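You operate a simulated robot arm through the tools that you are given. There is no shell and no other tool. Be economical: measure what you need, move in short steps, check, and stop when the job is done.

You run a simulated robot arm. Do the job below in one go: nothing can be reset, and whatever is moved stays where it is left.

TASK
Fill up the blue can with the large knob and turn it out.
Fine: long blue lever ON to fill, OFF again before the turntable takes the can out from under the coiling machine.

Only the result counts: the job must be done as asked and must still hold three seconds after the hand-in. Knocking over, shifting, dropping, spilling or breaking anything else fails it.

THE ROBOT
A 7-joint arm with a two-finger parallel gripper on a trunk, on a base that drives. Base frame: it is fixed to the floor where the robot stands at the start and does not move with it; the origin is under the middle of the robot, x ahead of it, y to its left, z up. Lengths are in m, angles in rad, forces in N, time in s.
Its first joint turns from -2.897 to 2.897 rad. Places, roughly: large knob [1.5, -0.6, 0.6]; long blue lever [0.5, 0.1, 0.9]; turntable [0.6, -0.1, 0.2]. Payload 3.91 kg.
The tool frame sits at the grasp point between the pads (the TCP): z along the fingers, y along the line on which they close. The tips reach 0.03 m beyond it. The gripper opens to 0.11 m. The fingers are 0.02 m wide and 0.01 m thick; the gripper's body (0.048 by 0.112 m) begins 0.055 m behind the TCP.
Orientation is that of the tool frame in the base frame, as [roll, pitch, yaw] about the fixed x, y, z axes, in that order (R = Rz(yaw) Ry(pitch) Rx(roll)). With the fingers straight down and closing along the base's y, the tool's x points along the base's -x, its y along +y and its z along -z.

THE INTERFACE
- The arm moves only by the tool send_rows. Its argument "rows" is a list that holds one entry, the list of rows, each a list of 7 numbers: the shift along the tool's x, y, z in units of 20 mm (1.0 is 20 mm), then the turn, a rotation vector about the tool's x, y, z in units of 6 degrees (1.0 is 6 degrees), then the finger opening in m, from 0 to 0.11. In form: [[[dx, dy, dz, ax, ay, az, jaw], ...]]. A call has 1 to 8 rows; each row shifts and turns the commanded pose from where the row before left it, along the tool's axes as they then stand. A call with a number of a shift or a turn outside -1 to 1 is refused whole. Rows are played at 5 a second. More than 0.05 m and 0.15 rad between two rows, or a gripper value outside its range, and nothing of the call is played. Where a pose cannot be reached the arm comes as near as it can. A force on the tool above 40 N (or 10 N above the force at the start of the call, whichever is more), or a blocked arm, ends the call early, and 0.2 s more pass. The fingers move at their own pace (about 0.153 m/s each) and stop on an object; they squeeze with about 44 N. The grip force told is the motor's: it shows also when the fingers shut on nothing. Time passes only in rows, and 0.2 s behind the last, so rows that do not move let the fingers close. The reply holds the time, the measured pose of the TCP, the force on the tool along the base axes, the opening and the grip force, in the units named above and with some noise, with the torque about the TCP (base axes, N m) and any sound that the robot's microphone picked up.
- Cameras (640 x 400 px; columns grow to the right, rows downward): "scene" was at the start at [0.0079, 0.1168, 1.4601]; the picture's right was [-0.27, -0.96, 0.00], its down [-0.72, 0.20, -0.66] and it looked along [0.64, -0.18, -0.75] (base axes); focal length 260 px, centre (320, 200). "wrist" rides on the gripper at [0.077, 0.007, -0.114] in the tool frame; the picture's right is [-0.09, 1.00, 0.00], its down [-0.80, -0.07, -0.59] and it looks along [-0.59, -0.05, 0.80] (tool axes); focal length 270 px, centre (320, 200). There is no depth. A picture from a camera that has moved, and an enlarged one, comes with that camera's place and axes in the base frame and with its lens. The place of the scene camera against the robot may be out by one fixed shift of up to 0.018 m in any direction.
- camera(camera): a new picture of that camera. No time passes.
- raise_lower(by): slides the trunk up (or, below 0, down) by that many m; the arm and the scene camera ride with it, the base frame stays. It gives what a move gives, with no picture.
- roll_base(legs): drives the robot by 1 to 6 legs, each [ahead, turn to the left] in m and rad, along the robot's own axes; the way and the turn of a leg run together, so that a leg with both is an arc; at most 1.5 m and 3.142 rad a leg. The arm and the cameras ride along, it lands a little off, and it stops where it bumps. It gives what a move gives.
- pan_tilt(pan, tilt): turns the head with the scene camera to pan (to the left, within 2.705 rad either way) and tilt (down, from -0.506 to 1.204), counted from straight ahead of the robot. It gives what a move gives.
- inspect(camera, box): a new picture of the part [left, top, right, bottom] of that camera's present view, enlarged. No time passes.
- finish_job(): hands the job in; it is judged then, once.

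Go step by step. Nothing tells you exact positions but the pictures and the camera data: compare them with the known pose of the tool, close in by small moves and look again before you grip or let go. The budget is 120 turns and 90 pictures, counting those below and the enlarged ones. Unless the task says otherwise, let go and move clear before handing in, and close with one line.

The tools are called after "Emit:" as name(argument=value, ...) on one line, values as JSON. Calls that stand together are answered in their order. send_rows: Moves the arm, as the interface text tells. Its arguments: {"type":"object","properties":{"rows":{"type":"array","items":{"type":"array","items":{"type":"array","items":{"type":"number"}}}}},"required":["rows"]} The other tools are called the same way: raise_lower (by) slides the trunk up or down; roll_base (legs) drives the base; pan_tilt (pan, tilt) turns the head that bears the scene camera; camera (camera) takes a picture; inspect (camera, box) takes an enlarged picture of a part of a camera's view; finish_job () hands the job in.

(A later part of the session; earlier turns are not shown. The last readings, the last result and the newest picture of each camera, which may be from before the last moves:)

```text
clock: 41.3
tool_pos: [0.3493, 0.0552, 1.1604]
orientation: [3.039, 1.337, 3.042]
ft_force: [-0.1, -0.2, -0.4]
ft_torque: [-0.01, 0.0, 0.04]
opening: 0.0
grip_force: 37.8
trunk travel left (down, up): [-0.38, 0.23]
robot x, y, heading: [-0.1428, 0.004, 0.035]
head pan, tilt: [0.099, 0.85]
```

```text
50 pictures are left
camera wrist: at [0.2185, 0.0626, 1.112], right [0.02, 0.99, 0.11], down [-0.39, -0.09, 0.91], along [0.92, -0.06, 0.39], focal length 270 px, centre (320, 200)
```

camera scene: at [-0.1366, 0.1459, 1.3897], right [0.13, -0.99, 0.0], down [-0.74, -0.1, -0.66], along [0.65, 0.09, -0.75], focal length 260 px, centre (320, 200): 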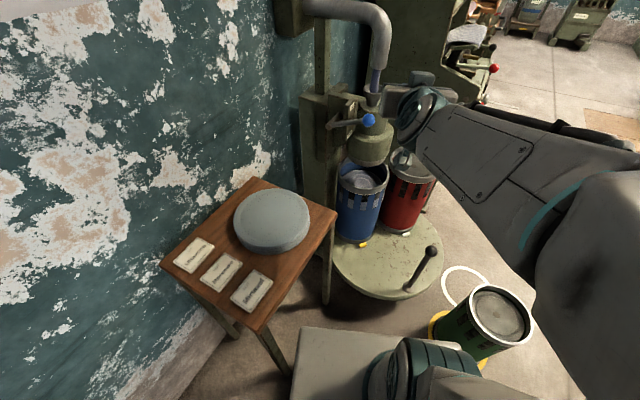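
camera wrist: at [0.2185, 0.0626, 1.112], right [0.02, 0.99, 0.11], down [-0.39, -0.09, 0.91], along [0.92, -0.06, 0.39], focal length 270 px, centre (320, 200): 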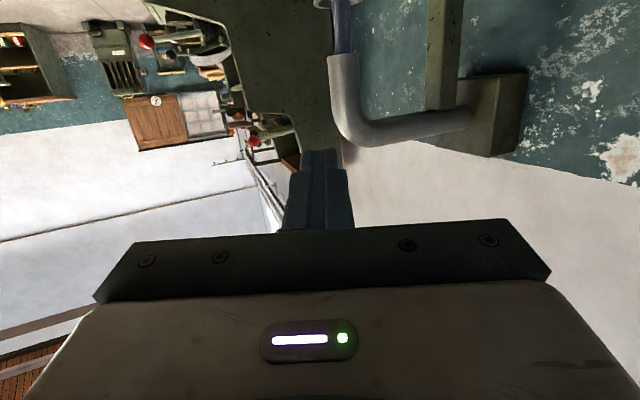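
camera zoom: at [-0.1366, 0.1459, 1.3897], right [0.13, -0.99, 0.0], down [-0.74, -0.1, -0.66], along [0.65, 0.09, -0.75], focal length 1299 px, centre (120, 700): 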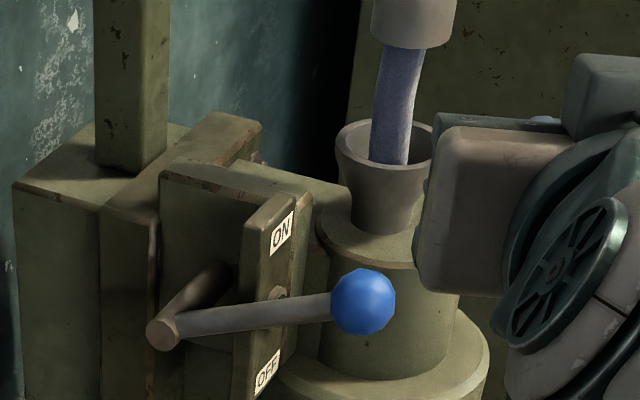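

No fill after 13 s ON, so the task's large knob may really be part of it. I'll go round by the open floor to see it, staying clear of the green can.

Emit:
roll_base(legs=[[-0.17, 0], [0, -1.6], [1.1, 0]])

Emit:
roll_base(legs=[[0, 1.6]])

Emit:
pan_tilt(pan=0.35, tilt=0.5)

Emit:
camera(camera="scene")

```text
clock: 50.5
tool_pos: [-0.273, -1.3381, 1.1612]
orientation: [3.04, 1.342, 1.4]
ft_force: [-1.2, 0.2, -0.1]
ft_torque: [0.0, -0.04, 0.08]
opening: 0.0
grip_force: 37.3
trunk travel left (down, up): [-0.38, 0.23]
robot x, y, heading: [-0.274, -0.8449, -1.642]
head pan, tilt: [0.099, 0.85]
stopped in leg 3: the robot was blocked; the commanded pose is now the measured one
```

```text
clock: 51.5
tool_pos: [-0.259, -1.3375, 1.1621]
orientation: [3.047, 1.341, 1.434]
ft_force: [-0.1, 0.0, 0.5]
ft_torque: [0.01, -0.01, -0.01]
opening: 0.0
grip_force: 37.4
trunk travel left (down, up): [-0.38, 0.23]
robot x, y, heading: [-0.2825, -0.8452, -1.622]
head pan, tilt: [0.099, 0.85]
stopped in leg 1: the robot was blocked; the commanded pose is now the measured one
```

```text
clock: 52.3
tool_pos: [-0.2585, -1.3365, 1.1619]
orientation: [3.048, 1.339, 1.433]
ft_force: [-0.5, -0.7, 0.0]
ft_torque: [0.03, 0.0, 0.01]
opening: 0.0
grip_force: 37.3
trunk travel left (down, up): [-0.38, 0.23]
robot x, y, heading: [-0.2777, -0.8431, -1.624]
head pan, tilt: [0.351, 0.499]
```

```text
49 pictures are left
camera scene: at [-0.0911, -0.8746, 1.4196], right [-0.95, -0.3, 0.0], down [-0.14, 0.46, -0.88], along [0.26, -0.84, -0.48], focal length 260 px, centre (320, 200)
```

scene: 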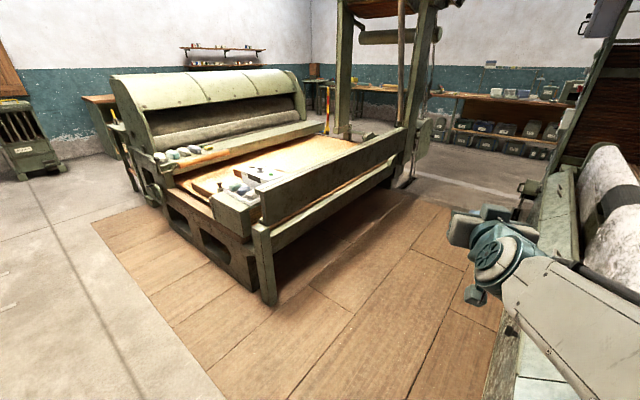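

I bumped gently against the machine ahead. I'll back off a bit, look down to check nothing shifted, then turn left.

Emit:
roll_base(legs=[[-0.14, 0]])

Emit:
pan_tilt(pan=0.5, tilt=1.15)

Emit:
camera(camera="scene")

```text
clock: 53.6
tool_pos: [-0.2532, -1.1955, 1.1624]
orientation: [3.048, 1.34, 1.432]
ft_force: [0.5, 0.0, 0.7]
ft_torque: [0.01, -0.03, 0.0]
opening: 0.0
grip_force: 38.4
trunk travel left (down, up): [-0.38, 0.23]
robot x, y, heading: [-0.2773, -0.7053, -1.621]
head pan, tilt: [0.351, 0.499]
```

```text
clock: 54.7
tool_pos: [-0.2529, -1.1957, 1.1616]
orientation: [3.047, 1.34, 1.431]
ft_force: [0.3, -0.1, -0.8]
ft_torque: [0.0, 0.03, 0.04]
opening: 0.0
grip_force: 37.5
trunk travel left (down, up): [-0.38, 0.23]
robot x, y, heading: [-0.2741, -0.7018, -1.625]
head pan, tilt: [0.499, 1.15]
```

```text
48 pictures are left
camera scene: at [-0.0851, -0.7005, 1.3689], right [-0.9, -0.43, 0.0], down [-0.4, 0.82, -0.41], along [0.18, -0.37, -0.91], focal length 260 px, centre (320, 200)
```

scene: 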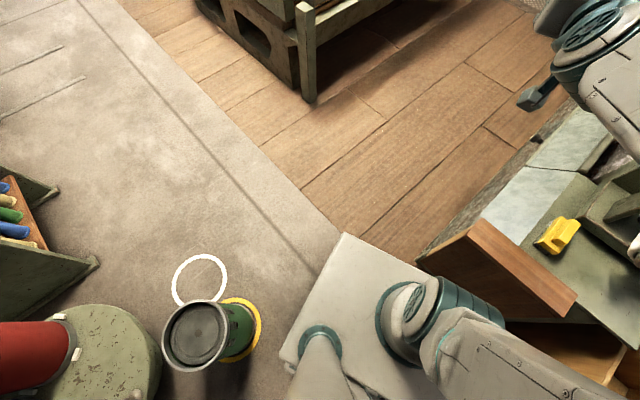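

The green can stands at about (0.25, -0.48); I'll turn left and thread along the aisle.

Emit:
roll_base(legs=[[0, 1.0], [0.4, 0], [0, 0.5], [1.1, 0]])

Emit:
pan_tilt(pan=1.1, tilt=0.75)

Emit:
camera(camera="scene")

```text
clock: 66.4
tool_pos: [1.6432, -1.1026, 1.1612]
orientation: [3.05, 1.341, 2.923]
ft_force: [-0.5, 0.3, 0.1]
ft_torque: [-0.03, -0.01, -0.02]
opening: 0.0
grip_force: 37.5
trunk travel left (down, up): [-0.38, 0.23]
robot x, y, heading: [1.1505, -1.0793, -0.133]
head pan, tilt: [0.499, 1.15]
```

```text
clock: 67.4
tool_pos: [1.6436, -1.103, 1.161]
orientation: [3.049, 1.34, 2.923]
ft_force: [0.6, -0.4, -0.1]
ft_torque: [0.03, -0.02, -0.02]
opening: 0.0
grip_force: 37.6
trunk travel left (down, up): [-0.38, 0.23]
robot x, y, heading: [1.1524, -1.0849, -0.133]
head pan, tilt: [1.1, 0.75]
```

```text
47 pictures are left
camera scene: at [1.1508, -0.8698, 1.3977], right [0.82, -0.57, 0.0], down [-0.39, -0.56, -0.73], along [0.41, 0.6, -0.68], focal length 260 px, centre (320, 200)
```

scene: 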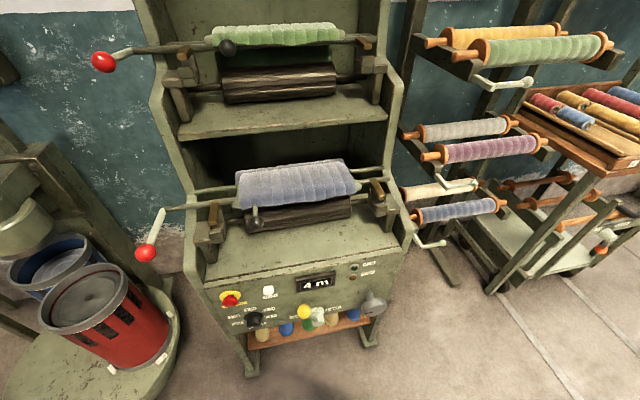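

Now I see the front panel of the neighbouring machine, with a display "4 m", buttons and knobs. I'll read it.

Emit:
inspect(camera="scene", box=[205, 250, 405, 350])

Emit:
inspect(camera="scene", box=[0, 190, 200, 400])

```text
3.20 times, centred on (305, 300) of scene
camera zoom: at [1.1508, -0.8698, 1.3977], right [0.82, -0.57, 0.0], down [-0.39, -0.56, -0.73], along [0.41, 0.6, -0.68], focal length 831 px, centre (368, -120)
```

zoom: 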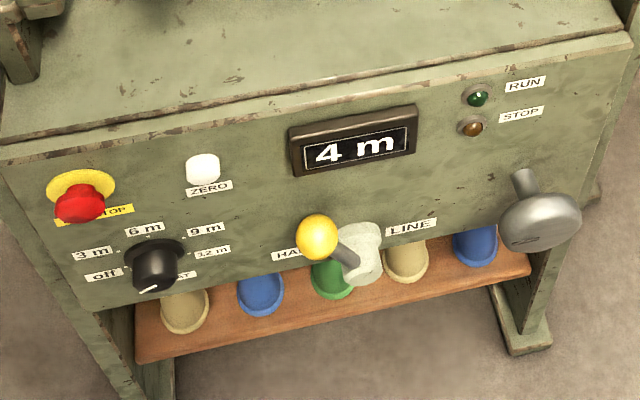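

```text
1.90 times, centred on (100, 295) of scene
camera zoom: at [1.1508, -0.8698, 1.3977], right [0.82, -0.57, 0.0], down [-0.39, -0.56, -0.73], along [0.41, 0.6, -0.68], focal length 495 px, centre (739, 19)
```

zoom: 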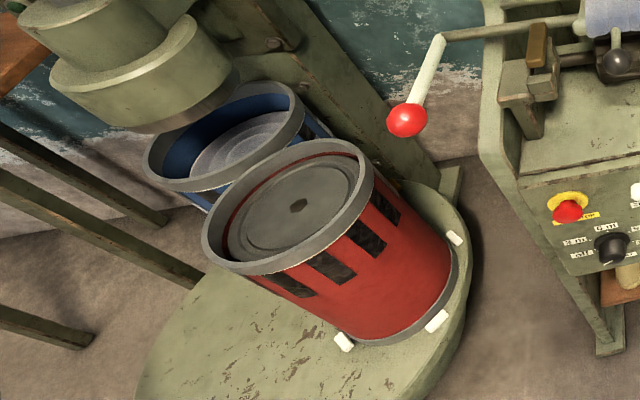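

The large silver knob/crank is on this panel, beside a HAND/LINE lever, a length dial and a "4 m" counter. I'll lower the trunk for a frontal view to read all labels.

Emit:
raise_lower(by=-0.38)

Emit:
pan_tilt(pan=1.25, tilt=0.75)

Emit:
camera(camera="scene")

```text
clock: 71.1
tool_pos: [1.6496, -1.1042, 0.7757]
orientation: [3.049, 1.328, 2.923]
ft_force: [-0.5, -0.1, -0.7]
ft_torque: [0.02, 0.0, -0.01]
opening: 0.0001
grip_force: 37.4
trunk travel left (down, up): [0.0, 0.61]
robot x, y, heading: [1.1512, -1.0858, -0.133]
head pan, tilt: [1.1, 0.75]
```

```text
clock: 71.8
tool_pos: [1.649, -1.1047, 0.7759]
orientation: [3.05, 1.328, 2.922]
ft_force: [0.1, 0.3, 0.3]
ft_torque: [-0.02, 0.0, 0.0]
opening: 0.0
grip_force: 37.6
trunk travel left (down, up): [0.0, 0.61]
robot x, y, heading: [1.1508, -1.0849, -0.131]
head pan, tilt: [1.25, 0.75]
```

```text
44 pictures are left
camera scene: at [1.1455, -0.8645, 1.0177], right [0.9, -0.44, -0.01], down [-0.3, -0.61, -0.73], along [0.32, 0.66, -0.68], focal length 260 px, centre (320, 200)
```

scene: 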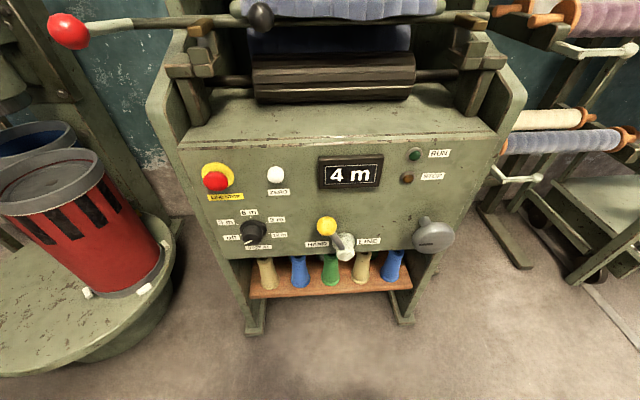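

Emit:
inspect(camera="scene", box=[185, 140, 325, 265])

Emit:
inspect(camera="scene", box=[300, 140, 470, 265])

```text
3.20 times, centred on (255, 202) of scene
camera zoom: at [1.1455, -0.8645, 1.0177], right [0.9, -0.44, -0.01], down [-0.3, -0.61, -0.73], along [0.32, 0.66, -0.68], focal length 831 px, centre (528, 192)
```

zoom: 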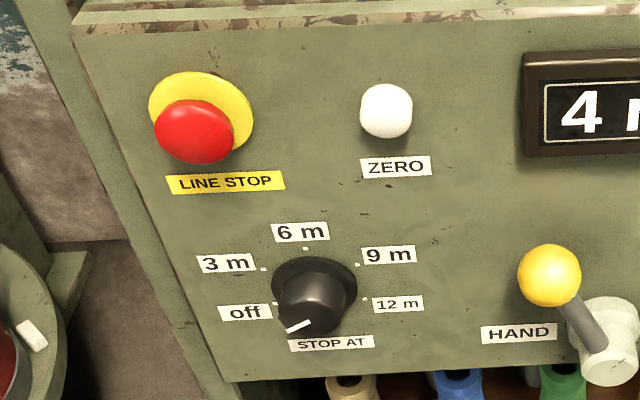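

```text
3.20 times, centred on (385, 202) of scene
camera zoom: at [1.1455, -0.8645, 1.0177], right [0.9, -0.44, -0.01], down [-0.3, -0.61, -0.73], along [0.32, 0.66, -0.68], focal length 831 px, centre (112, 192)
```

zoom: 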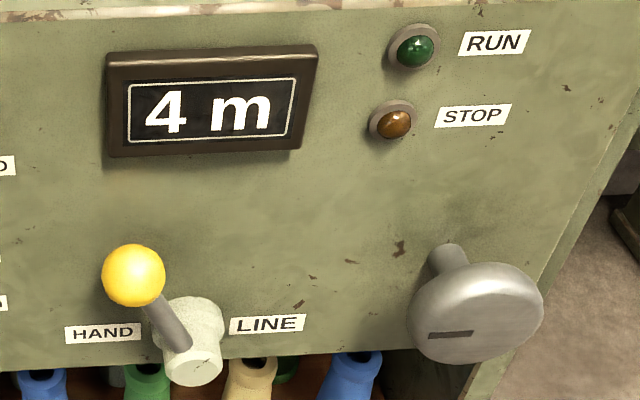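

Now it makes sense: the line lever stands at HAND, so the large knob cranks the line by hand while the coiler lever is ON, counted on the "4 m" display. I'll position in front of the knob (about (1.486, -0.67, 0.616)) and turn it a little.

Emit:
roll_base(legs=[[0, -0.45], [0.4, 0], [0, 2.15]])

Emit:
pan_tilt(pan=-0.3, tilt=0.6)

Emit:
camera(camera="scene")

```text
clock: 80.6
tool_pos: [1.4495, -0.7993, 0.7757]
orientation: [3.048, 1.327, -1.699]
ft_force: [-0.3, 0.2, -0.1]
ft_torque: [0.0, 0.04, -0.01]
opening: 0.0001
grip_force: 38.1
trunk travel left (down, up): [0.0, 0.61]
robot x, y, heading: [1.4793, -1.2988, 1.529]
head pan, tilt: [1.25, 0.75]
```

```text
clock: 82.2
tool_pos: [1.4504, -0.801, 0.7758]
orientation: [3.05, 1.325, -1.7]
ft_force: [0.0, 0.7, 1.1]
ft_torque: [0.0, -0.01, -0.01]
opening: 0.0
grip_force: 37.1
trunk travel left (down, up): [0.0, 0.61]
robot x, y, heading: [1.4728, -1.2961, 1.532]
head pan, tilt: [-0.3, 0.6]
```

```text
41 pictures are left
camera scene: at [1.3612, -1.2922, 1.0306], right [0.94, -0.33, 0.0], down [-0.19, -0.54, -0.82], along [0.28, 0.77, -0.57], focal length 260 px, centre (320, 200)
```

scene: 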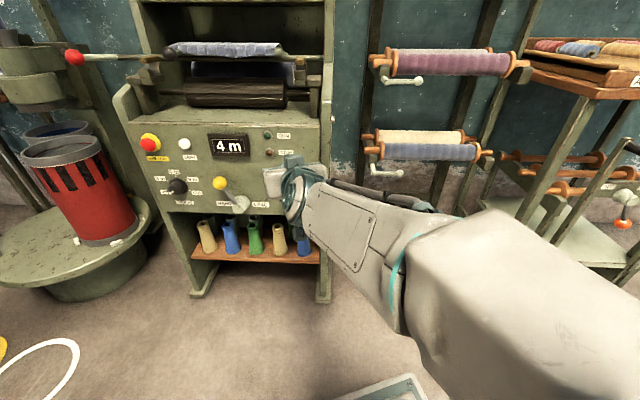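

Emit:
send_rows(rows=[[[1, -0.5, 0, 0, -1, 0, 0.11], [1, -0.5, 0, 0, -1, 0, 0.11], [1, -0.5, 0, 0, -0.3, 0, 0.11], [1, -0.3, 0, 0, 0, 0, 0.11], [1, 0, 0, 0, 0, 0, 0.11], [1, 0, 0, 0, 0, 0, 0.11], [1, 0, 0, 0, 0, 0, 0.11]]])

Emit:
camera(camera="wrist")

```text
clock: 83.8
tool_pos: [1.4819, -0.7713, 0.6632]
orientation: [1.344, 1.547, 2.875]
ft_force: [0.0, -0.4, 0.4]
ft_torque: [0.0, 0.02, -0.01]
opening: 0.11
grip_force: 0.1
out of reach, approached as far as the arm can: row 3, 4, 5, 6, 7
trunk travel left (down, up): [0.0, 0.61]
robot x, y, heading: [1.4733, -1.2975, 1.526]
head pan, tilt: [-0.3, 0.6]
```

```text
40 pictures are left
camera wrist: at [1.4678, -0.8856, 0.5861], right [-0.99, 0.04, 0.11], down [0.06, -0.6, 0.8], along [0.1, 0.8, 0.59], focal length 270 px, centre (320, 200)
```

wrist: 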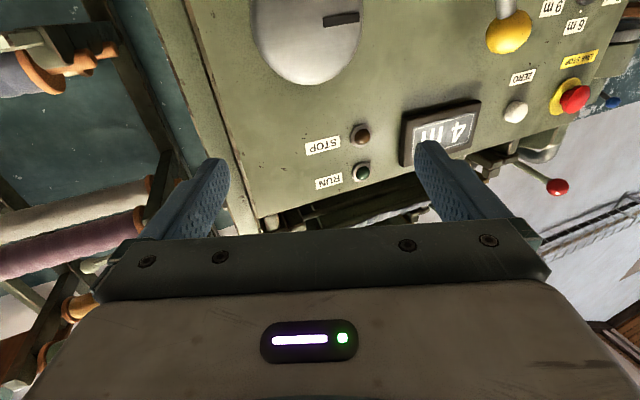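

The knob is at about (1.489, -0.66, 0.60), a little lower than I can get this close. I'll back the base 0.1 m and reach further out.

Emit:
roll_base(legs=[[-0.12, 0]])

Emit:
send_rows(rows=[[[0, 0, 1, 0, 0, 0, 0.11], [0, 0, 1, 0, 0, 0, 0.11], [0, 0, 1, 0, 0, 0, 0.11], [0, 0, 1, 0, 0, 0, 0.11], [0, 0, 0, 0, 0, 0, 0.11]]])

```text
clock: 85.0
tool_pos: [1.4764, -0.8904, 0.6637]
orientation: [1.356, 1.548, 2.887]
ft_force: [-0.4, -0.3, -0.7]
ft_torque: [0.02, -0.01, -0.03]
opening: 0.1098
grip_force: 0.0
trunk travel left (down, up): [0.0, 0.61]
robot x, y, heading: [1.473, -1.4143, 1.53]
head pan, tilt: [-0.3, 0.6]
```

```text
clock: 86.2
tool_pos: [1.48, -0.8096, 0.6628]
orientation: [1.351, 1.546, 2.883]
ft_force: [0.3, 0.9, 0.3]
ft_torque: [-0.02, 0.01, -0.02]
opening: 0.11
grip_force: 0.1
trunk travel left (down, up): [0.0, 0.61]
robot x, y, heading: [1.4699, -1.4192, 1.531]
head pan, tilt: [-0.3, 0.6]
```

Emit:
send_rows(rows=[[[1, 0, 0, 0, 0, 0, 0.11], [1, -0.4, 0, 0, 0, 0, 0.11], [1, 0, 0.5, 0, 0, 0, 0.11], [0, 0, 0, 0, 0, 0, 0.11]]])

Emit:
camera(camera="wrist")

```text
clock: 87.2
tool_pos: [1.4872, -0.8009, 0.6032]
orientation: [1.371, 1.549, 2.901]
ft_force: [-0.2, -0.1, 0.2]
ft_torque: [-0.02, 0.05, -0.01]
opening: 0.1099
grip_force: 0.0
trunk travel left (down, up): [0.0, 0.61]
robot x, y, heading: [1.4696, -1.4166, 1.53]
head pan, tilt: [-0.3, 0.6]
```

```text
39 pictures are left
camera wrist: at [1.4735, -0.915, 0.5257], right [-0.99, 0.04, 0.11], down [0.06, -0.6, 0.8], along [0.1, 0.8, 0.59], focal length 270 px, centre (320, 200)
```

wrist: 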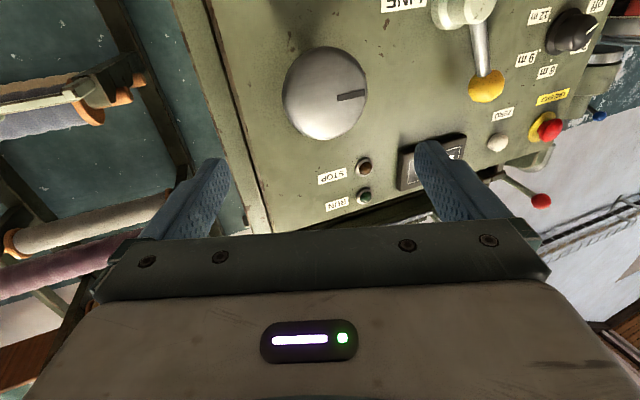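

Emit:
send_rows(rows=[[[0, 0.1, 1, 0, 0, 0, 0.11], [0, 0.1, 1, 0, 0, 0, 0.11], [0, 0, 1, 0, 0, 0, 0.11], [0, 0, 1, 0, 0, 0, 0.11], [0, 0, 1, 0, 0, 0, 0.11], [0, 0, 0.5, 0, 0, 0, 0.11], [0, 0, 0, 0, 0, 0, 0.11]]])

Emit:
camera(camera="wrist")

```text
clock: 88.8
tool_pos: [1.489, -0.6889, 0.6051]
orientation: [1.362, 1.548, 2.891]
ft_force: [-0.3, -0.9, -0.8]
ft_torque: [0.01, -0.02, -0.03]
opening: 0.1101
grip_force: 0.1
trunk travel left (down, up): [0.0, 0.61]
robot x, y, heading: [1.4692, -1.418, 1.531]
head pan, tilt: [-0.3, 0.6]
```

```text
38 pictures are left
camera wrist: at [1.4747, -0.8044, 0.5274], right [-0.99, 0.04, 0.11], down [0.06, -0.6, 0.8], along [0.1, 0.8, 0.59], focal length 270 px, centre (320, 200)
```

wrist: 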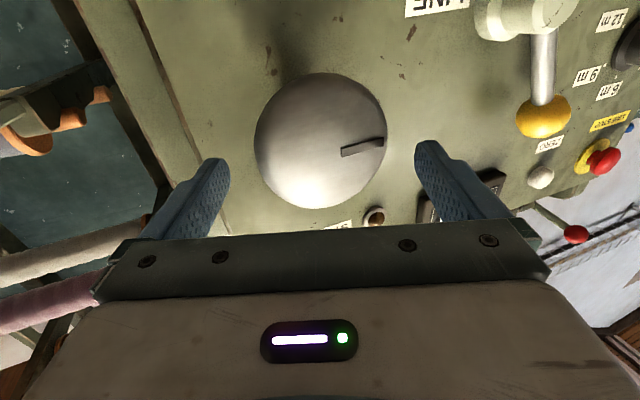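

Well centred. Advance onto the knob and close.

Emit:
send_rows(rows=[[[0.1, 0, 1, 0, 0, 0, 0.11], [0, 0, 1, 0, 0, 0, 0.11], [0, 0, 0.8, 0, 0, 0, 0.11], [0, 0, 0, 0, 0, 0, 0.06], [0, 0, 0, 0, 0, 0, 0.06], [0, 0, 0, 0, 0, 0, 0.06]]])

Emit:
camera(camera="wrist")

```text
clock: 89.5
tool_pos: [1.4885, -0.6506, 0.602]
orientation: [1.385, 1.549, 2.913]
ft_force: [-2.6, -14.4, 3.4]
ft_torque: [0.08, -0.25, -0.95]
opening: 0.1091
grip_force: 0.2
trunk travel left (down, up): [0.0, 0.61]
robot x, y, heading: [1.4746, -1.4156, 1.535]
head pan, tilt: [-0.3, 0.6]
stopped in row 3: the force on the tool passed its limit (the readings are from after the stop); the commanded pose is now the measured one
```

```text
37 pictures are left
camera wrist: at [1.4756, -0.7653, 0.5249], right [-0.99, 0.04, 0.11], down [0.06, -0.6, 0.8], along [0.1, 0.8, 0.59], focal length 270 px, centre (320, 200)
```

wrist: 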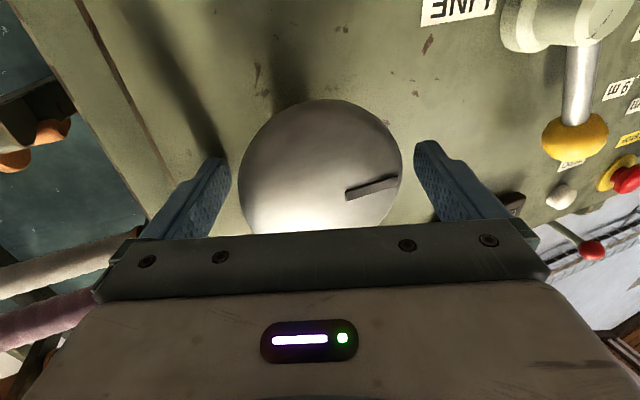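

Fingertips touched (likely the panel). Back off slightly and close on the knob.

Emit:
send_rows(rows=[[[0, 0, -0.3, 0, 0, 0, 0.11], [0, 0, 0, 0, 0, 0, 0.06], [0, 0, 0, 0, 0, 0, 0.06], [0, 0, 0, 0, 0, 0, 0.06]]])

Emit:
camera(camera="wrist")

```text
clock: 90.5
tool_pos: [1.4875, -0.6548, 0.602]
orientation: [1.476, 1.547, 3.006]
ft_force: [-8.7, 12.6, 1.6]
ft_torque: [-0.12, 0.08, 0.12]
opening: 0.086
grip_force: 45.1
trunk travel left (down, up): [0.0, 0.61]
robot x, y, heading: [1.4711, -1.4198, 1.531]
head pan, tilt: [-0.3, 0.6]
```

```text
36 pictures are left
camera wrist: at [1.4738, -0.7696, 0.5236], right [-0.99, 0.04, 0.11], down [0.06, -0.6, 0.8], along [0.1, 0.8, 0.59], focal length 270 px, centre (320, 200)
```

wrist: 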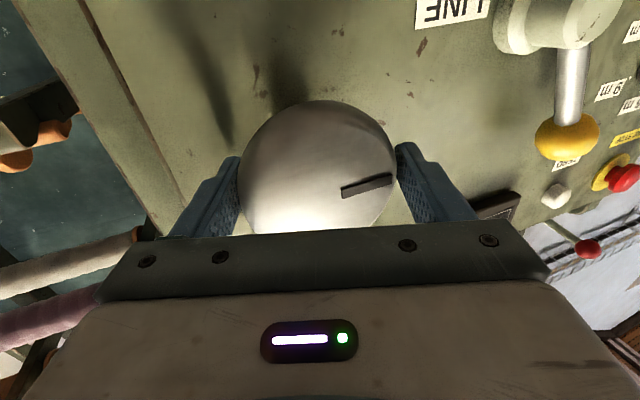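

Gripped (0.086 m). I'll turn clockwise by 30° and look at the counter and panel.

Emit:
send_rows(rows=[[[0, 0, 0, 0, 0, 1, 0.06], [0, 0, 0, 0, 0, 1, 0.06], [0, 0, 0, 0, 0, 1, 0.06], [0, 0, 0, 0, 0, 1, 0.06], [0, 0, 0, 0, 0, 1, 0.06]]])

Emit:
camera(camera="scene")

```text
clock: 91.7
tool_pos: [1.4886, -0.6553, 0.6009]
orientation: [1.566, 1.024, 3.098]
ft_force: [-16.5, -0.4, 0.6]
ft_torque: [0.96, -0.47, 0.25]
opening: 0.0854
grip_force: 45.0
trunk travel left (down, up): [0.0, 0.61]
robot x, y, heading: [1.4712, -1.4184, 1.532]
head pan, tilt: [-0.3, 0.6]
```

```text
35 pictures are left
camera scene: at [1.355, -1.4163, 1.0305], right [0.94, -0.33, 0.0], down [-0.19, -0.53, -0.83], along [0.27, 0.78, -0.56], focal length 260 px, centre (320, 200)
```

scene: 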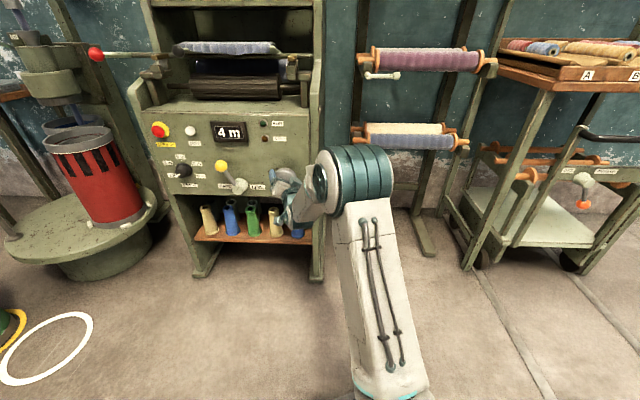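

The counter still shows 4 m. Continue turning another 48°.

Emit:
send_rows(rows=[[[0, 0, 0, 0, 0, 1, 0.06], [0, 0, 0, 0, 0, 1, 0.06], [0, 0, 0, 0, 0, 1, 0.06], [0, 0, 0, 0, 0, 1, 0.06], [0, 0, 0, 0, 0, 1, 0.06], [0, 0, 0, 0, 0, 1, 0.06], [0, 0, 0, 0, 0, 1, 0.06], [0, 0, 0, 0, 0, 1, 0.06]]])

Emit:
camera(camera="wrist")

Emit:
camera(camera="scene")

```text
clock: 93.5
tool_pos: [1.4909, -0.6559, 0.6006]
orientation: [1.569, 0.186, 3.098]
ft_force: [-5.1, 0.5, 6.7]
ft_torque: [0.12, -0.13, -0.42]
opening: 0.0826
grip_force: 44.8
trunk travel left (down, up): [0.0, 0.61]
robot x, y, heading: [1.4694, -1.4187, 1.528]
head pan, tilt: [-0.3, 0.6]
```

```text
34 pictures are left
camera wrist: at [1.4087, -0.7675, 0.593], right [-0.1, 0.0, 1.0], down [0.77, -0.63, 0.08], along [0.63, 0.78, 0.06], focal length 270 px, centre (320, 200)
```

wrist: 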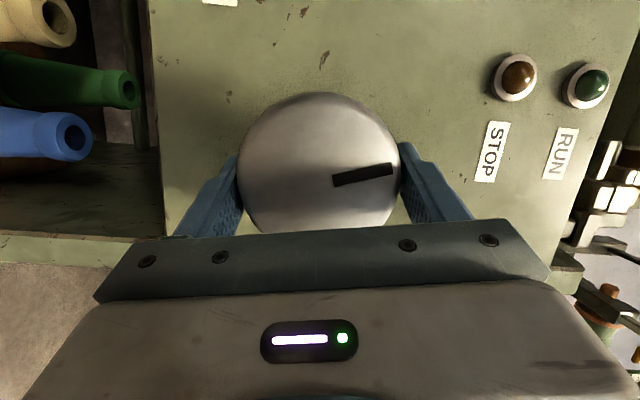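

```text
33 pictures are left
camera scene: at [1.3556, -1.416, 1.0306], right [0.94, -0.34, 0.0], down [-0.19, -0.53, -0.83], along [0.28, 0.78, -0.56], focal length 260 px, centre (320, 200)
```

scene: 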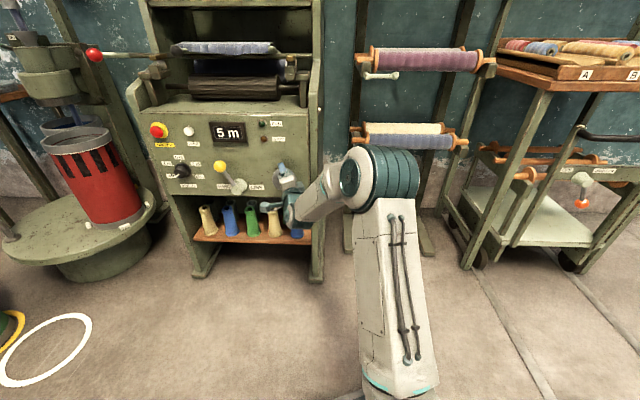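

The counter advanced to 5 m, so the knob does drive the line. I'll check what I can see of the blue can from here.

Emit:
inspect(camera="scene", box=[0, 0, 160, 160])

```text
2.50 times, centred on (80, 80) of scene
camera zoom: at [1.3556, -1.416, 1.0306], right [0.94, -0.34, 0.0], down [-0.19, -0.53, -0.83], along [0.28, 0.78, -0.56], focal length 649 px, centre (920, 500)
```

zoom: 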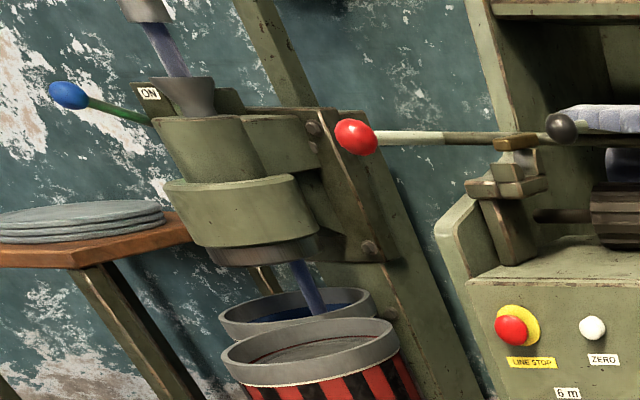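

The sliver now drops into the can and the green coiler lamp seems lit. I must know if it runs only while the knob turns: idle briefly and reread the counter.

Emit:
send_rows(rows=[[[0, 0, 0, 0, 0, 0, 0.06], [0, 0, 0, 0, 0, 0, 0.06], [0, 0, 0, 0, 0, 0, 0.06], [0, 0, 0, 0, 0, 0, 0.06], [0, 0, 0, 0, 0, 0, 0.06], [0, 0, 0, 0, 0, 0, 0.06], [0, 0, 0, 0, 0, 0, 0.06], [0, 0, 0, 0, 0, 0, 0.06]]])

Emit:
inspect(camera="scene", box=[20, 30, 260, 180])

```text
clock: 95.3
tool_pos: [1.4911, -0.6562, 0.6016]
orientation: [1.57, 0.186, 3.096]
ft_force: [8.0, 0.6, 8.6]
ft_torque: [-2.07, 0.9, -0.95]
opening: 0.0823
grip_force: 45.0
trunk travel left (down, up): [0.0, 0.61]
robot x, y, heading: [1.4689, -1.419, 1.529]
head pan, tilt: [-0.3, 0.6]
```

```text
2.67 times, centred on (140, 105) of scene
camera zoom: at [1.3565, -1.416, 1.0307], right [0.94, -0.34, 0.0], down [-0.19, -0.53, -0.83], along [0.28, 0.78, -0.56], focal length 693 px, centre (800, 453)
```

zoom: 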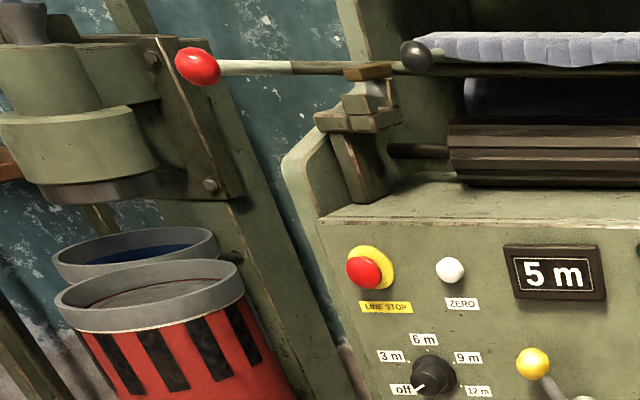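

It feeds only while turned. I'll keep turning clockwise in steps and watch the counter and can.

Emit:
send_rows(rows=[[[0, 0, 0, 0, 0, 1, 0.06], [0, 0, 0, 0, 0, 1, 0.06], [0, 0, 0, 0, 0, 1, 0.06], [0, 0, 0, 0, 0, 1, 0.06], [0, 0, 0, 0, 0, 1, 0.06], [0, 0, 0, 0, 0, 1, 0.06], [0, 0, 0, 0, 0, 1, 0.06], [0, 0, 0, 0, 0, 1, 0.06]]])

Emit:
inspect(camera="scene", box=[20, 30, 260, 180])

```text
clock: 97.1
tool_pos: [1.4885, -0.6554, 0.6001]
orientation: [1.571, -0.653, 3.102]
ft_force: [-1.3, 0.1, -9.7]
ft_torque: [1.62, -0.78, -0.34]
opening: 0.0849
grip_force: 45.0
trunk travel left (down, up): [0.0, 0.61]
robot x, y, heading: [1.4705, -1.417, 1.532]
head pan, tilt: [-0.3, 0.6]
```

```text
2.67 times, centred on (140, 105) of scene
camera zoom: at [1.3559, -1.4153, 1.0305], right [0.94, -0.33, 0.0], down [-0.19, -0.53, -0.82], along [0.27, 0.78, -0.57], focal length 693 px, centre (800, 453)
```

zoom: 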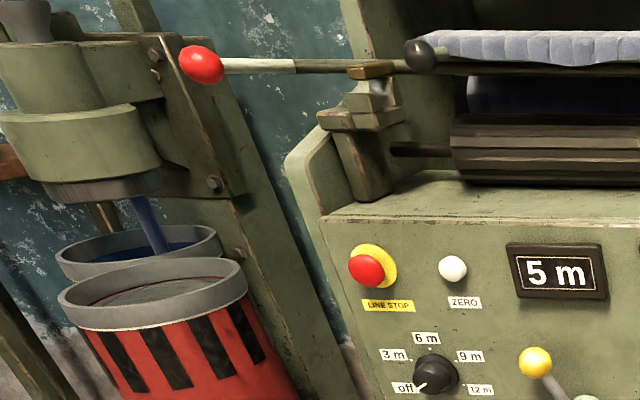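

Emit:
send_rows(rows=[[[0, 0, 0, 0, 0, 1, 0.06], [0, 0, 0, 0, 0, 1, 0.06], [0, 0, 0, 0, 0, 1, 0.06], [0, 0, 0, 0, 0, 1, 0.06], [0, 0, 0, 0, 0, 1, 0.06], [0, 0, 0, 0, 0, 1, 0.06], [0, 0, 0, 0, 0, 1, 0.06], [0, 0, 0, 0, 0, 1, 0.06]]])

Emit:
send_rows(rows=[[[0, 0, 0, 0, 0, 1, 0.06], [0, 0, 0, 0, 0, 1, 0.06], [0, 0, 0, 0, 0, 1, 0.06], [0, 0, 0, 0, 0, 1, 0.06]]])

Emit:
inspect(camera="scene", box=[20, 30, 260, 180])

```text
clock: 98.9
tool_pos: [1.487, -0.6552, 0.601]
orientation: [1.543, -1.488, 3.128]
ft_force: [-21.0, 8.6, -2.4]
ft_torque: [1.01, -0.54, 0.61]
opening: 0.0853
grip_force: 45.2
trunk travel left (down, up): [0.0, 0.61]
robot x, y, heading: [1.4699, -1.4167, 1.533]
head pan, tilt: [-0.3, 0.6]
```

```text
clock: 99.9
tool_pos: [1.487, -0.6562, 0.6006]
orientation: [-1.565, -1.233, -0.043]
ft_force: [-23.2, -1.9, 2.5]
ft_torque: [1.06, -0.57, 0.53]
opening: 0.0857
grip_force: 44.8
trunk travel left (down, up): [0.0, 0.61]
robot x, y, heading: [1.4719, -1.4195, 1.534]
head pan, tilt: [-0.3, 0.6]
```

```text
2.67 times, centred on (140, 105) of scene
camera zoom: at [1.3543, -1.417, 1.0305], right [0.94, -0.33, 0.0], down [-0.18, -0.53, -0.83], along [0.27, 0.78, -0.56], focal length 693 px, centre (800, 453)
```

zoom: 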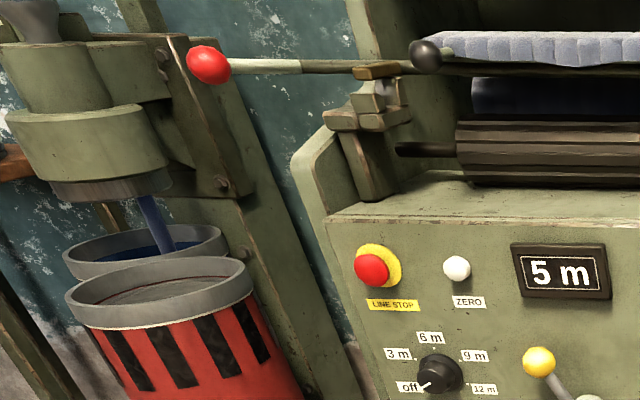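

Emit:
send_rows(rows=[[[0, 0, 0, 0, 0, 1, 0.06], [0, 0, 0, 0, 0, 1, 0.06], [0, 0, 0, 0, 0, 1, 0.06], [0, 0, 0, 0, 0, 1, 0.06], [0, 0, 0, 0, 0, 1, 0.06], [0, 0, 0, 0, 0, 1, 0.06], [0, 0, 0, 0, 0, 1, 0.06], [0, 0, 0, 0, 0, 1, 0.06]]])

Emit:
send_rows(rows=[[[0, 0, 0, 0, 0, 1, 0.06], [0, 0, 0, 0, 0, 1, 0.06], [0, 0, 0, 0, 0, 1, 0.06], [0, 0, 0, 0, 0, 1, 0.06], [0, 0, 0, 0, 0, 1, 0.06], [0, 0, 0, 0, 0, 1, 0.06], [0, 0, 0, 0, 0, 1, 0.06], [0, 0, 0, 0, 0, 1, 0.06]]])

Emit:
inspect(camera="scene", box=[20, 30, 260, 180])

```text
clock: 101.7
tool_pos: [1.4921, -0.6566, 0.6016]
orientation: [-1.568, -0.396, -0.048]
ft_force: [-10.8, -3.6, 8.7]
ft_torque: [0.76, -0.37, -0.06]
opening: 0.084
grip_force: 45.5
trunk travel left (down, up): [0.0, 0.61]
robot x, y, heading: [1.4699, -1.4147, 1.527]
head pan, tilt: [-0.3, 0.6]
```

```text
clock: 103.5
tool_pos: [1.4905, -0.6565, 0.5982]
orientation: [-1.572, 0.442, -0.044]
ft_force: [6.9, -4.1, -14.3]
ft_torque: [1.73, -0.86, -0.33]
opening: 0.0839
grip_force: 45.1
trunk travel left (down, up): [0.0, 0.61]
robot x, y, heading: [1.4699, -1.4177, 1.529]
head pan, tilt: [-0.3, 0.6]
```

```text
2.67 times, centred on (140, 105) of scene
camera zoom: at [1.3559, -1.4149, 1.0305], right [0.94, -0.34, 0.0], down [-0.19, -0.53, -0.82], along [0.28, 0.78, -0.57], focal length 693 px, centre (800, 453)
```

zoom: 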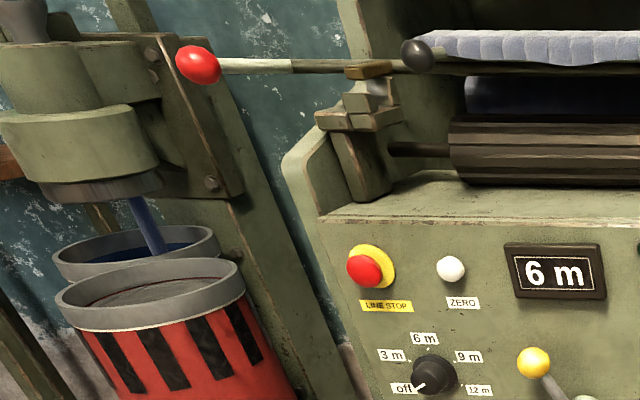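

Six metres now. I'll turn on to near the wrist's limit, then zoom into the can for its level.

Emit:
send_rows(rows=[[[0, 0, 0, 0, 0, 1, 0.06], [0, 0, 0, 0, 0, 1, 0.06], [0, 0, 0, 0, 0, 1, 0.06], [0, 0, 0, 0, 0, 1, 0.06], [0, 0, 0, 0, 0, 1, 0.06], [0, 0, 0, 0, 0, 1, 0.06]]])

Emit:
inspect(camera="scene", box=[30, 85, 126, 145])

```text
clock: 104.2
tool_pos: [1.4879, -0.653, 0.5981]
orientation: [-1.588, 0.678, -0.048]
ft_force: [1.4, 1.8, -6.0]
ft_torque: [0.26, -0.12, 0.62]
opening: 0.0847
grip_force: 45.4
out of reach, approached as far as the arm can: row 3
trunk travel left (down, up): [0.0, 0.61]
robot x, y, heading: [1.4706, -1.4178, 1.532]
head pan, tilt: [-0.3, 0.6]
stopped in row 3: the force on the tool passed its limit (the readings are from after the stop); the commanded pose is now the measured one
```

```text
6.67 times, centred on (78, 115) of scene
camera zoom: at [1.3556, -1.4153, 1.0309], right [0.94, -0.33, 0.0], down [-0.19, -0.53, -0.82], along [0.28, 0.78, -0.57], focal length 1732 px, centre (1933, 767)
```

zoom: 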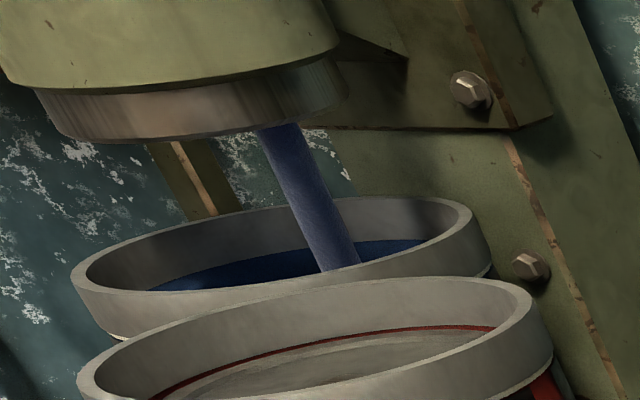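

Wrist limit reached after ~308°. I'll open, back off, unwind, and regrip.

Emit:
send_rows(rows=[[[0, 0, 0, 0, 0, 0, 0.11], [0, 0, 0, 0, 0, 0, 0.11], [0, 0, -1, 0, 0, 0, 0.11], [0, 0, -1, 0, 0, 0, 0.11], [0, 0, 0, 0, 0, -1, 0.11], [0, 0, 0, 0, 0, -1, 0.11], [0, 0, 0, 0, 0, -1, 0.11], [0, 0, 0, 0, 0, -1, 0.11]]])

Emit:
send_rows(rows=[[[0, 0, 0, 0, 0, -1, 0.11], [0, 0, 0, 0, 0, -1, 0.11], [0, 0, 0, 0, 0, -1, 0.11], [0, 0, 0, 0, 0, -1, 0.11], [0, 0, 0, 0, 0, -1, 0.11], [0, 0, 0, 0, 0, -1, 0.11], [0, 0, 0, 0, 0, -1, 0.11], [0, 0, 0, 0, 0, -1, 0.11]]])

Emit:
send_rows(rows=[[[0, 0, 0, 0, 0, -1, 0.11], [0, 0, 0, 0, 0, -1, 0.11], [0, 0, 0, 0, 0, -1, 0.11], [0, 0, 0, 0, 0, -1, 0.11], [0, 0, 0, 0, 0, -1, 0.11], [0, 0, 0, 0, 0, -1, 0.11], [0, 0, 0, 0, 0, -1, 0.11], [0, 0, 0, 0, 0, -1, 0.11]]])

Emit:
send_rows(rows=[[[0, 0, 0, 0, 0, -1, 0.11], [0, 0, 0, 0, 0, -1, 0.11], [0, 0, 0, 0, 0, -1, 0.11], [0, 0, 0, 0, 0, -1, 0.11], [0, 0, 0, 0, 0, -1, 0.11], [0, 0, 0, 0, 0, -1, 0.11], [0, 0, 0, 0, 0, -1, 0.11], [0, 0, 0, 0, 0, -1, 0.11]]])

Emit:
send_rows(rows=[[[0, 0, 0, 0, 0, -1, 0.11], [0, 0, 0, 0, 0, -1, 0.11], [0, 0, 0, 0, 0, -1, 0.11], [0, 0, 0, 0, 0, -1, 0.11], [0, 0, 0, 0, 0, -1, 0.11], [0, 0, 0, 0, 0, -1, 0.11], [0, 0, 0, 0, 0, -1, 0.11], [0, 0, 0, 0, 0, -1, 0.11]]])

Emit:
send_rows(rows=[[[0, 0, 0, 0, 0, -1, 0.11], [0, 0, 0, 0, 0, -1, 0.11], [0, 0, 0, 0, 0, -1, 0.11], [0, 0, 0, 0, 0, -1, 0.11], [0, 0, 0, 0, 0, -1, 0.11], [0, 0, 0, 0, 0, -1, 0.11], [0, 0, 0, 0, 0, -1, 0.11], [0, 0, 0, 0, 0, -1, 0.11]]])

Emit:
send_rows(rows=[[[0, 0, 0, 0, 0, -1, 0.11], [0, 0, 0, 0, 0, -1, 0.11], [0, 0, 0, 0, 0, -1, 0.11], [0, 0, 0, 0, 0, -1, 0.11], [0, 0, 0, 0, 0, -1, 0.11], [0, 0, 0, 0, 0, 0, 0.11]]])

Emit:
camera(camera="wrist")

```text
clock: 106.0
tool_pos: [1.4909, -0.6898, 0.6121]
orientation: [-1.581, 0.258, -0.04]
ft_force: [-0.1, -0.2, -0.4]
ft_torque: [-0.03, 0.0, 0.01]
opening: 0.1097
grip_force: 0.1
out of reach, approached as far as the arm can: row 3, 4
trunk travel left (down, up): [0.0, 0.61]
robot x, y, heading: [1.4706, -1.4135, 1.529]
head pan, tilt: [-0.3, 0.6]
```

```text
clock: 107.8
tool_pos: [1.4914, -0.6896, 0.6127]
orientation: [-1.584, -0.582, -0.03]
ft_force: [0.0, 0.7, 0.0]
ft_torque: [-0.03, 0.04, -0.01]
opening: 0.1102
grip_force: 0.1
trunk travel left (down, up): [0.0, 0.61]
robot x, y, heading: [1.4721, -1.4141, 1.527]
head pan, tilt: [-0.3, 0.6]
```

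```text
clock: 109.6
tool_pos: [1.4898, -0.6904, 0.614]
orientation: [-1.645, -1.419, 0.035]
ft_force: [-0.4, -0.3, -1.3]
ft_torque: [-0.01, 0.0, -0.03]
opening: 0.1104
grip_force: 0.0
trunk travel left (down, up): [0.0, 0.61]
robot x, y, heading: [1.4732, -1.4151, 1.533]
head pan, tilt: [-0.3, 0.6]
```

```text
clock: 111.4
tool_pos: [1.4902, -0.6895, 0.6115]
orientation: [1.588, -0.883, 3.091]
ft_force: [-0.3, -0.2, -0.8]
ft_torque: [0.02, 0.0, 0.01]
opening: 0.11
grip_force: 0.2
trunk travel left (down, up): [0.0, 0.61]
robot x, y, heading: [1.466, -1.4138, 1.532]
head pan, tilt: [-0.3, 0.6]
```

```text
clock: 113.2
tool_pos: [1.4906, -0.6889, 0.6132]
orientation: [1.58, -0.047, 3.104]
ft_force: [0.1, -0.1, 0.0]
ft_torque: [0.01, 0.0, 0.0]
opening: 0.11
grip_force: 0.2
trunk travel left (down, up): [0.0, 0.61]
robot x, y, heading: [1.4679, -1.4171, 1.532]
head pan, tilt: [-0.3, 0.6]
```

```text
clock: 115.0
tool_pos: [1.4918, -0.6891, 0.614]
orientation: [1.587, 0.79, 3.115]
ft_force: [-0.2, -0.7, 0.3]
ft_torque: [0.0, 0.0, 0.01]
opening: 0.1099
grip_force: 0.1
trunk travel left (down, up): [0.0, 0.61]
robot x, y, heading: [1.4735, -1.4153, 1.526]
head pan, tilt: [-0.3, 0.6]
```

```text
clock: 116.4
tool_pos: [1.4909, -0.6895, 0.6132]
orientation: [1.615, 1.314, -3.138]
ft_force: [0.2, -0.6, -0.1]
ft_torque: [0.0, 0.02, -0.02]
opening: 0.1101
grip_force: 0.0
trunk travel left (down, up): [0.0, 0.61]
robot x, y, heading: [1.4726, -1.4157, 1.532]
head pan, tilt: [-0.3, 0.6]
```

```text
26 pictures are left
camera wrist: at [1.4592, -0.8049, 0.5417], right [-0.94, 0.04, 0.34], down [0.25, -0.6, 0.76], along [0.23, 0.8, 0.55], focal length 270 px, centre (320, 200)
```

wrist: 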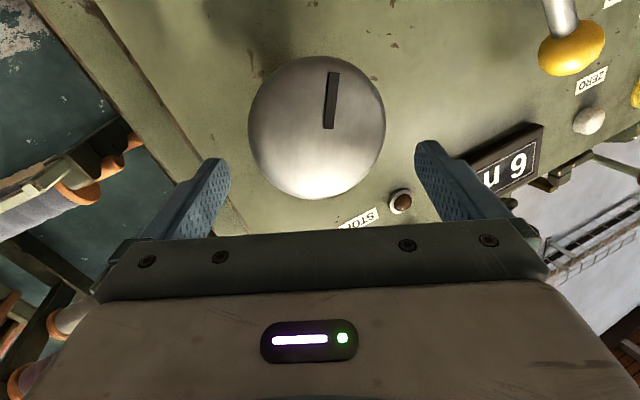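

The knob has made ~290° so far. While disengaged I'll raise the trunk for a look down into the blue can.

Emit:
send_rows(rows=[[[0, 0, -1, 0, 0, 0, 0.11], [0, 0, -1, 0, 0, 0, 0.11], [0, 0, -1, 0, 0, 0, 0.11]]])

Emit:
raise_lower(by=0.6)

Emit:
pan_tilt(pan=0.5, tilt=0.75)

Emit:
inspect(camera="scene", box=[120, 50, 440, 250])

```text
clock: 117.2
tool_pos: [1.4878, -0.7496, 0.6134]
orientation: [1.613, 1.313, -3.137]
ft_force: [-0.4, 1.0, 0.3]
ft_torque: [0.03, 0.02, 0.02]
opening: 0.1099
grip_force: 0.1
trunk travel left (down, up): [0.0, 0.61]
robot x, y, heading: [1.4687, -1.4151, 1.532]
head pan, tilt: [-0.3, 0.6]
```

```text
refused: 0.6 is not a number from -0.4 to 0.4
```

```text
clock: 118.3
tool_pos: [1.4882, -0.749, 0.6131]
orientation: [1.613, 1.313, -3.137]
ft_force: [-0.9, 0.2, -0.9]
ft_torque: [0.0, 0.0, -0.01]
opening: 0.11
grip_force: 0.0
trunk travel left (down, up): [0.0, 0.61]
robot x, y, heading: [1.4725, -1.4155, 1.534]
head pan, tilt: [0.499, 0.75]
```

```text
2.00 times, centred on (280, 150) of scene
camera zoom: at [1.2893, -1.425, 1.0177], right [0.9, 0.44, 0.0], down [0.3, -0.61, -0.73], along [-0.32, 0.66, -0.68], focal length 519 px, centre (400, 300)
```

zoom: 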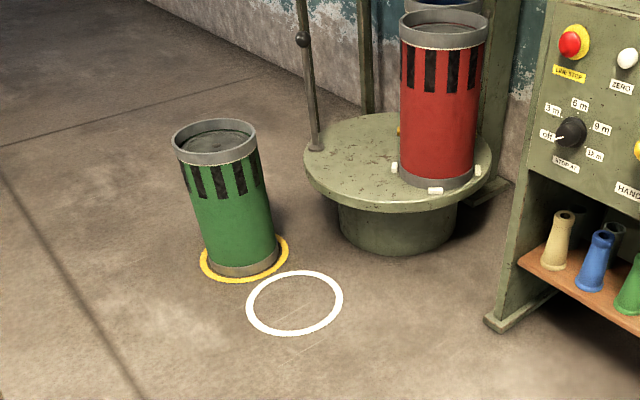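

Emit:
raise_lower(by=0.4)

Emit:
pan_tilt(pan=0.5, tilt=0.6)

Emit:
inspect(camera="scene", box=[270, 80, 430, 180])

```text
clock: 122.2
tool_pos: [1.4882, -0.7512, 1.0132]
orientation: [1.612, 1.312, -3.137]
ft_force: [-0.3, 0.3, -0.3]
ft_torque: [0.01, 0.01, 0.02]
opening: 0.1099
grip_force: 0.1
trunk travel left (down, up): [-0.4, 0.21]
robot x, y, heading: [1.4677, -1.4179, 1.533]
head pan, tilt: [0.499, 0.75]
```

```text
clock: 122.9
tool_pos: [1.4878, -0.7499, 1.0133]
orientation: [1.611, 1.312, -3.137]
ft_force: [0.4, 0.4, 0.4]
ft_torque: [0.0, 0.01, 0.01]
opening: 0.1096
grip_force: 0.0
trunk travel left (down, up): [-0.4, 0.21]
robot x, y, heading: [1.4711, -1.4166, 1.533]
head pan, tilt: [0.499, 0.6]
```

```text
4.00 times, centred on (350, 130) of scene
camera zoom: at [1.2868, -1.42, 1.4306], right [0.9, 0.44, 0.0], down [0.25, -0.51, -0.82], along [-0.37, 0.74, -0.57], focal length 1039 px, centre (200, 480)
```

zoom: 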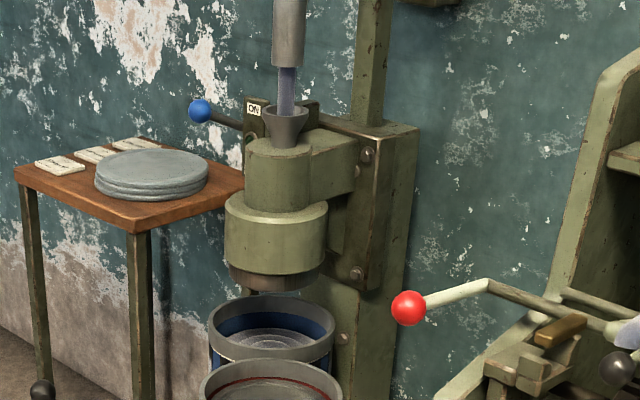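

The level is visible now, about 6 cm below the rim and slowly rising, so more turning is needed. Back down for a second round of turning.

Emit:
raise_lower(by=-0.4)

Emit:
send_rows(rows=[[[0.57, -0.2, 1, 0, 0, 0, 0.11], [0, 0, 1, 0, 0, 0, 0.11], [0, 0, 1, 0, 0, 0, 0.11], [0, 0, 1, 0, 0, 0, 0.11], [0, 0, 0.65, 0, 0, 0, 0.11], [0, 0, 0, 0, 0, 0, 0.06], [0, 0, 0, 0, 0, 0, 0.06], [0, 0, 0, 0, 0, 0, 0.06]]])

```text
clock: 126.7
tool_pos: [1.4888, -0.75, 0.612]
orientation: [1.613, 1.313, -3.138]
ft_force: [0.4, 0.1, -0.3]
ft_torque: [0.02, 0.0, -0.04]
opening: 0.11
grip_force: 0.0
trunk travel left (down, up): [0.0, 0.61]
robot x, y, heading: [1.4699, -1.4139, 1.527]
head pan, tilt: [0.499, 0.6]
```

```text
clock: 128.5
tool_pos: [1.4884, -0.6554, 0.6014]
orientation: [1.61, 1.311, -3.134]
ft_force: [-23.3, 8.5, 5.4]
ft_torque: [-0.57, 0.34, 0.69]
opening: 0.0856
grip_force: 45.1
trunk travel left (down, up): [0.0, 0.61]
robot x, y, heading: [1.4708, -1.4178, 1.536]
head pan, tilt: [0.499, 0.6]
```

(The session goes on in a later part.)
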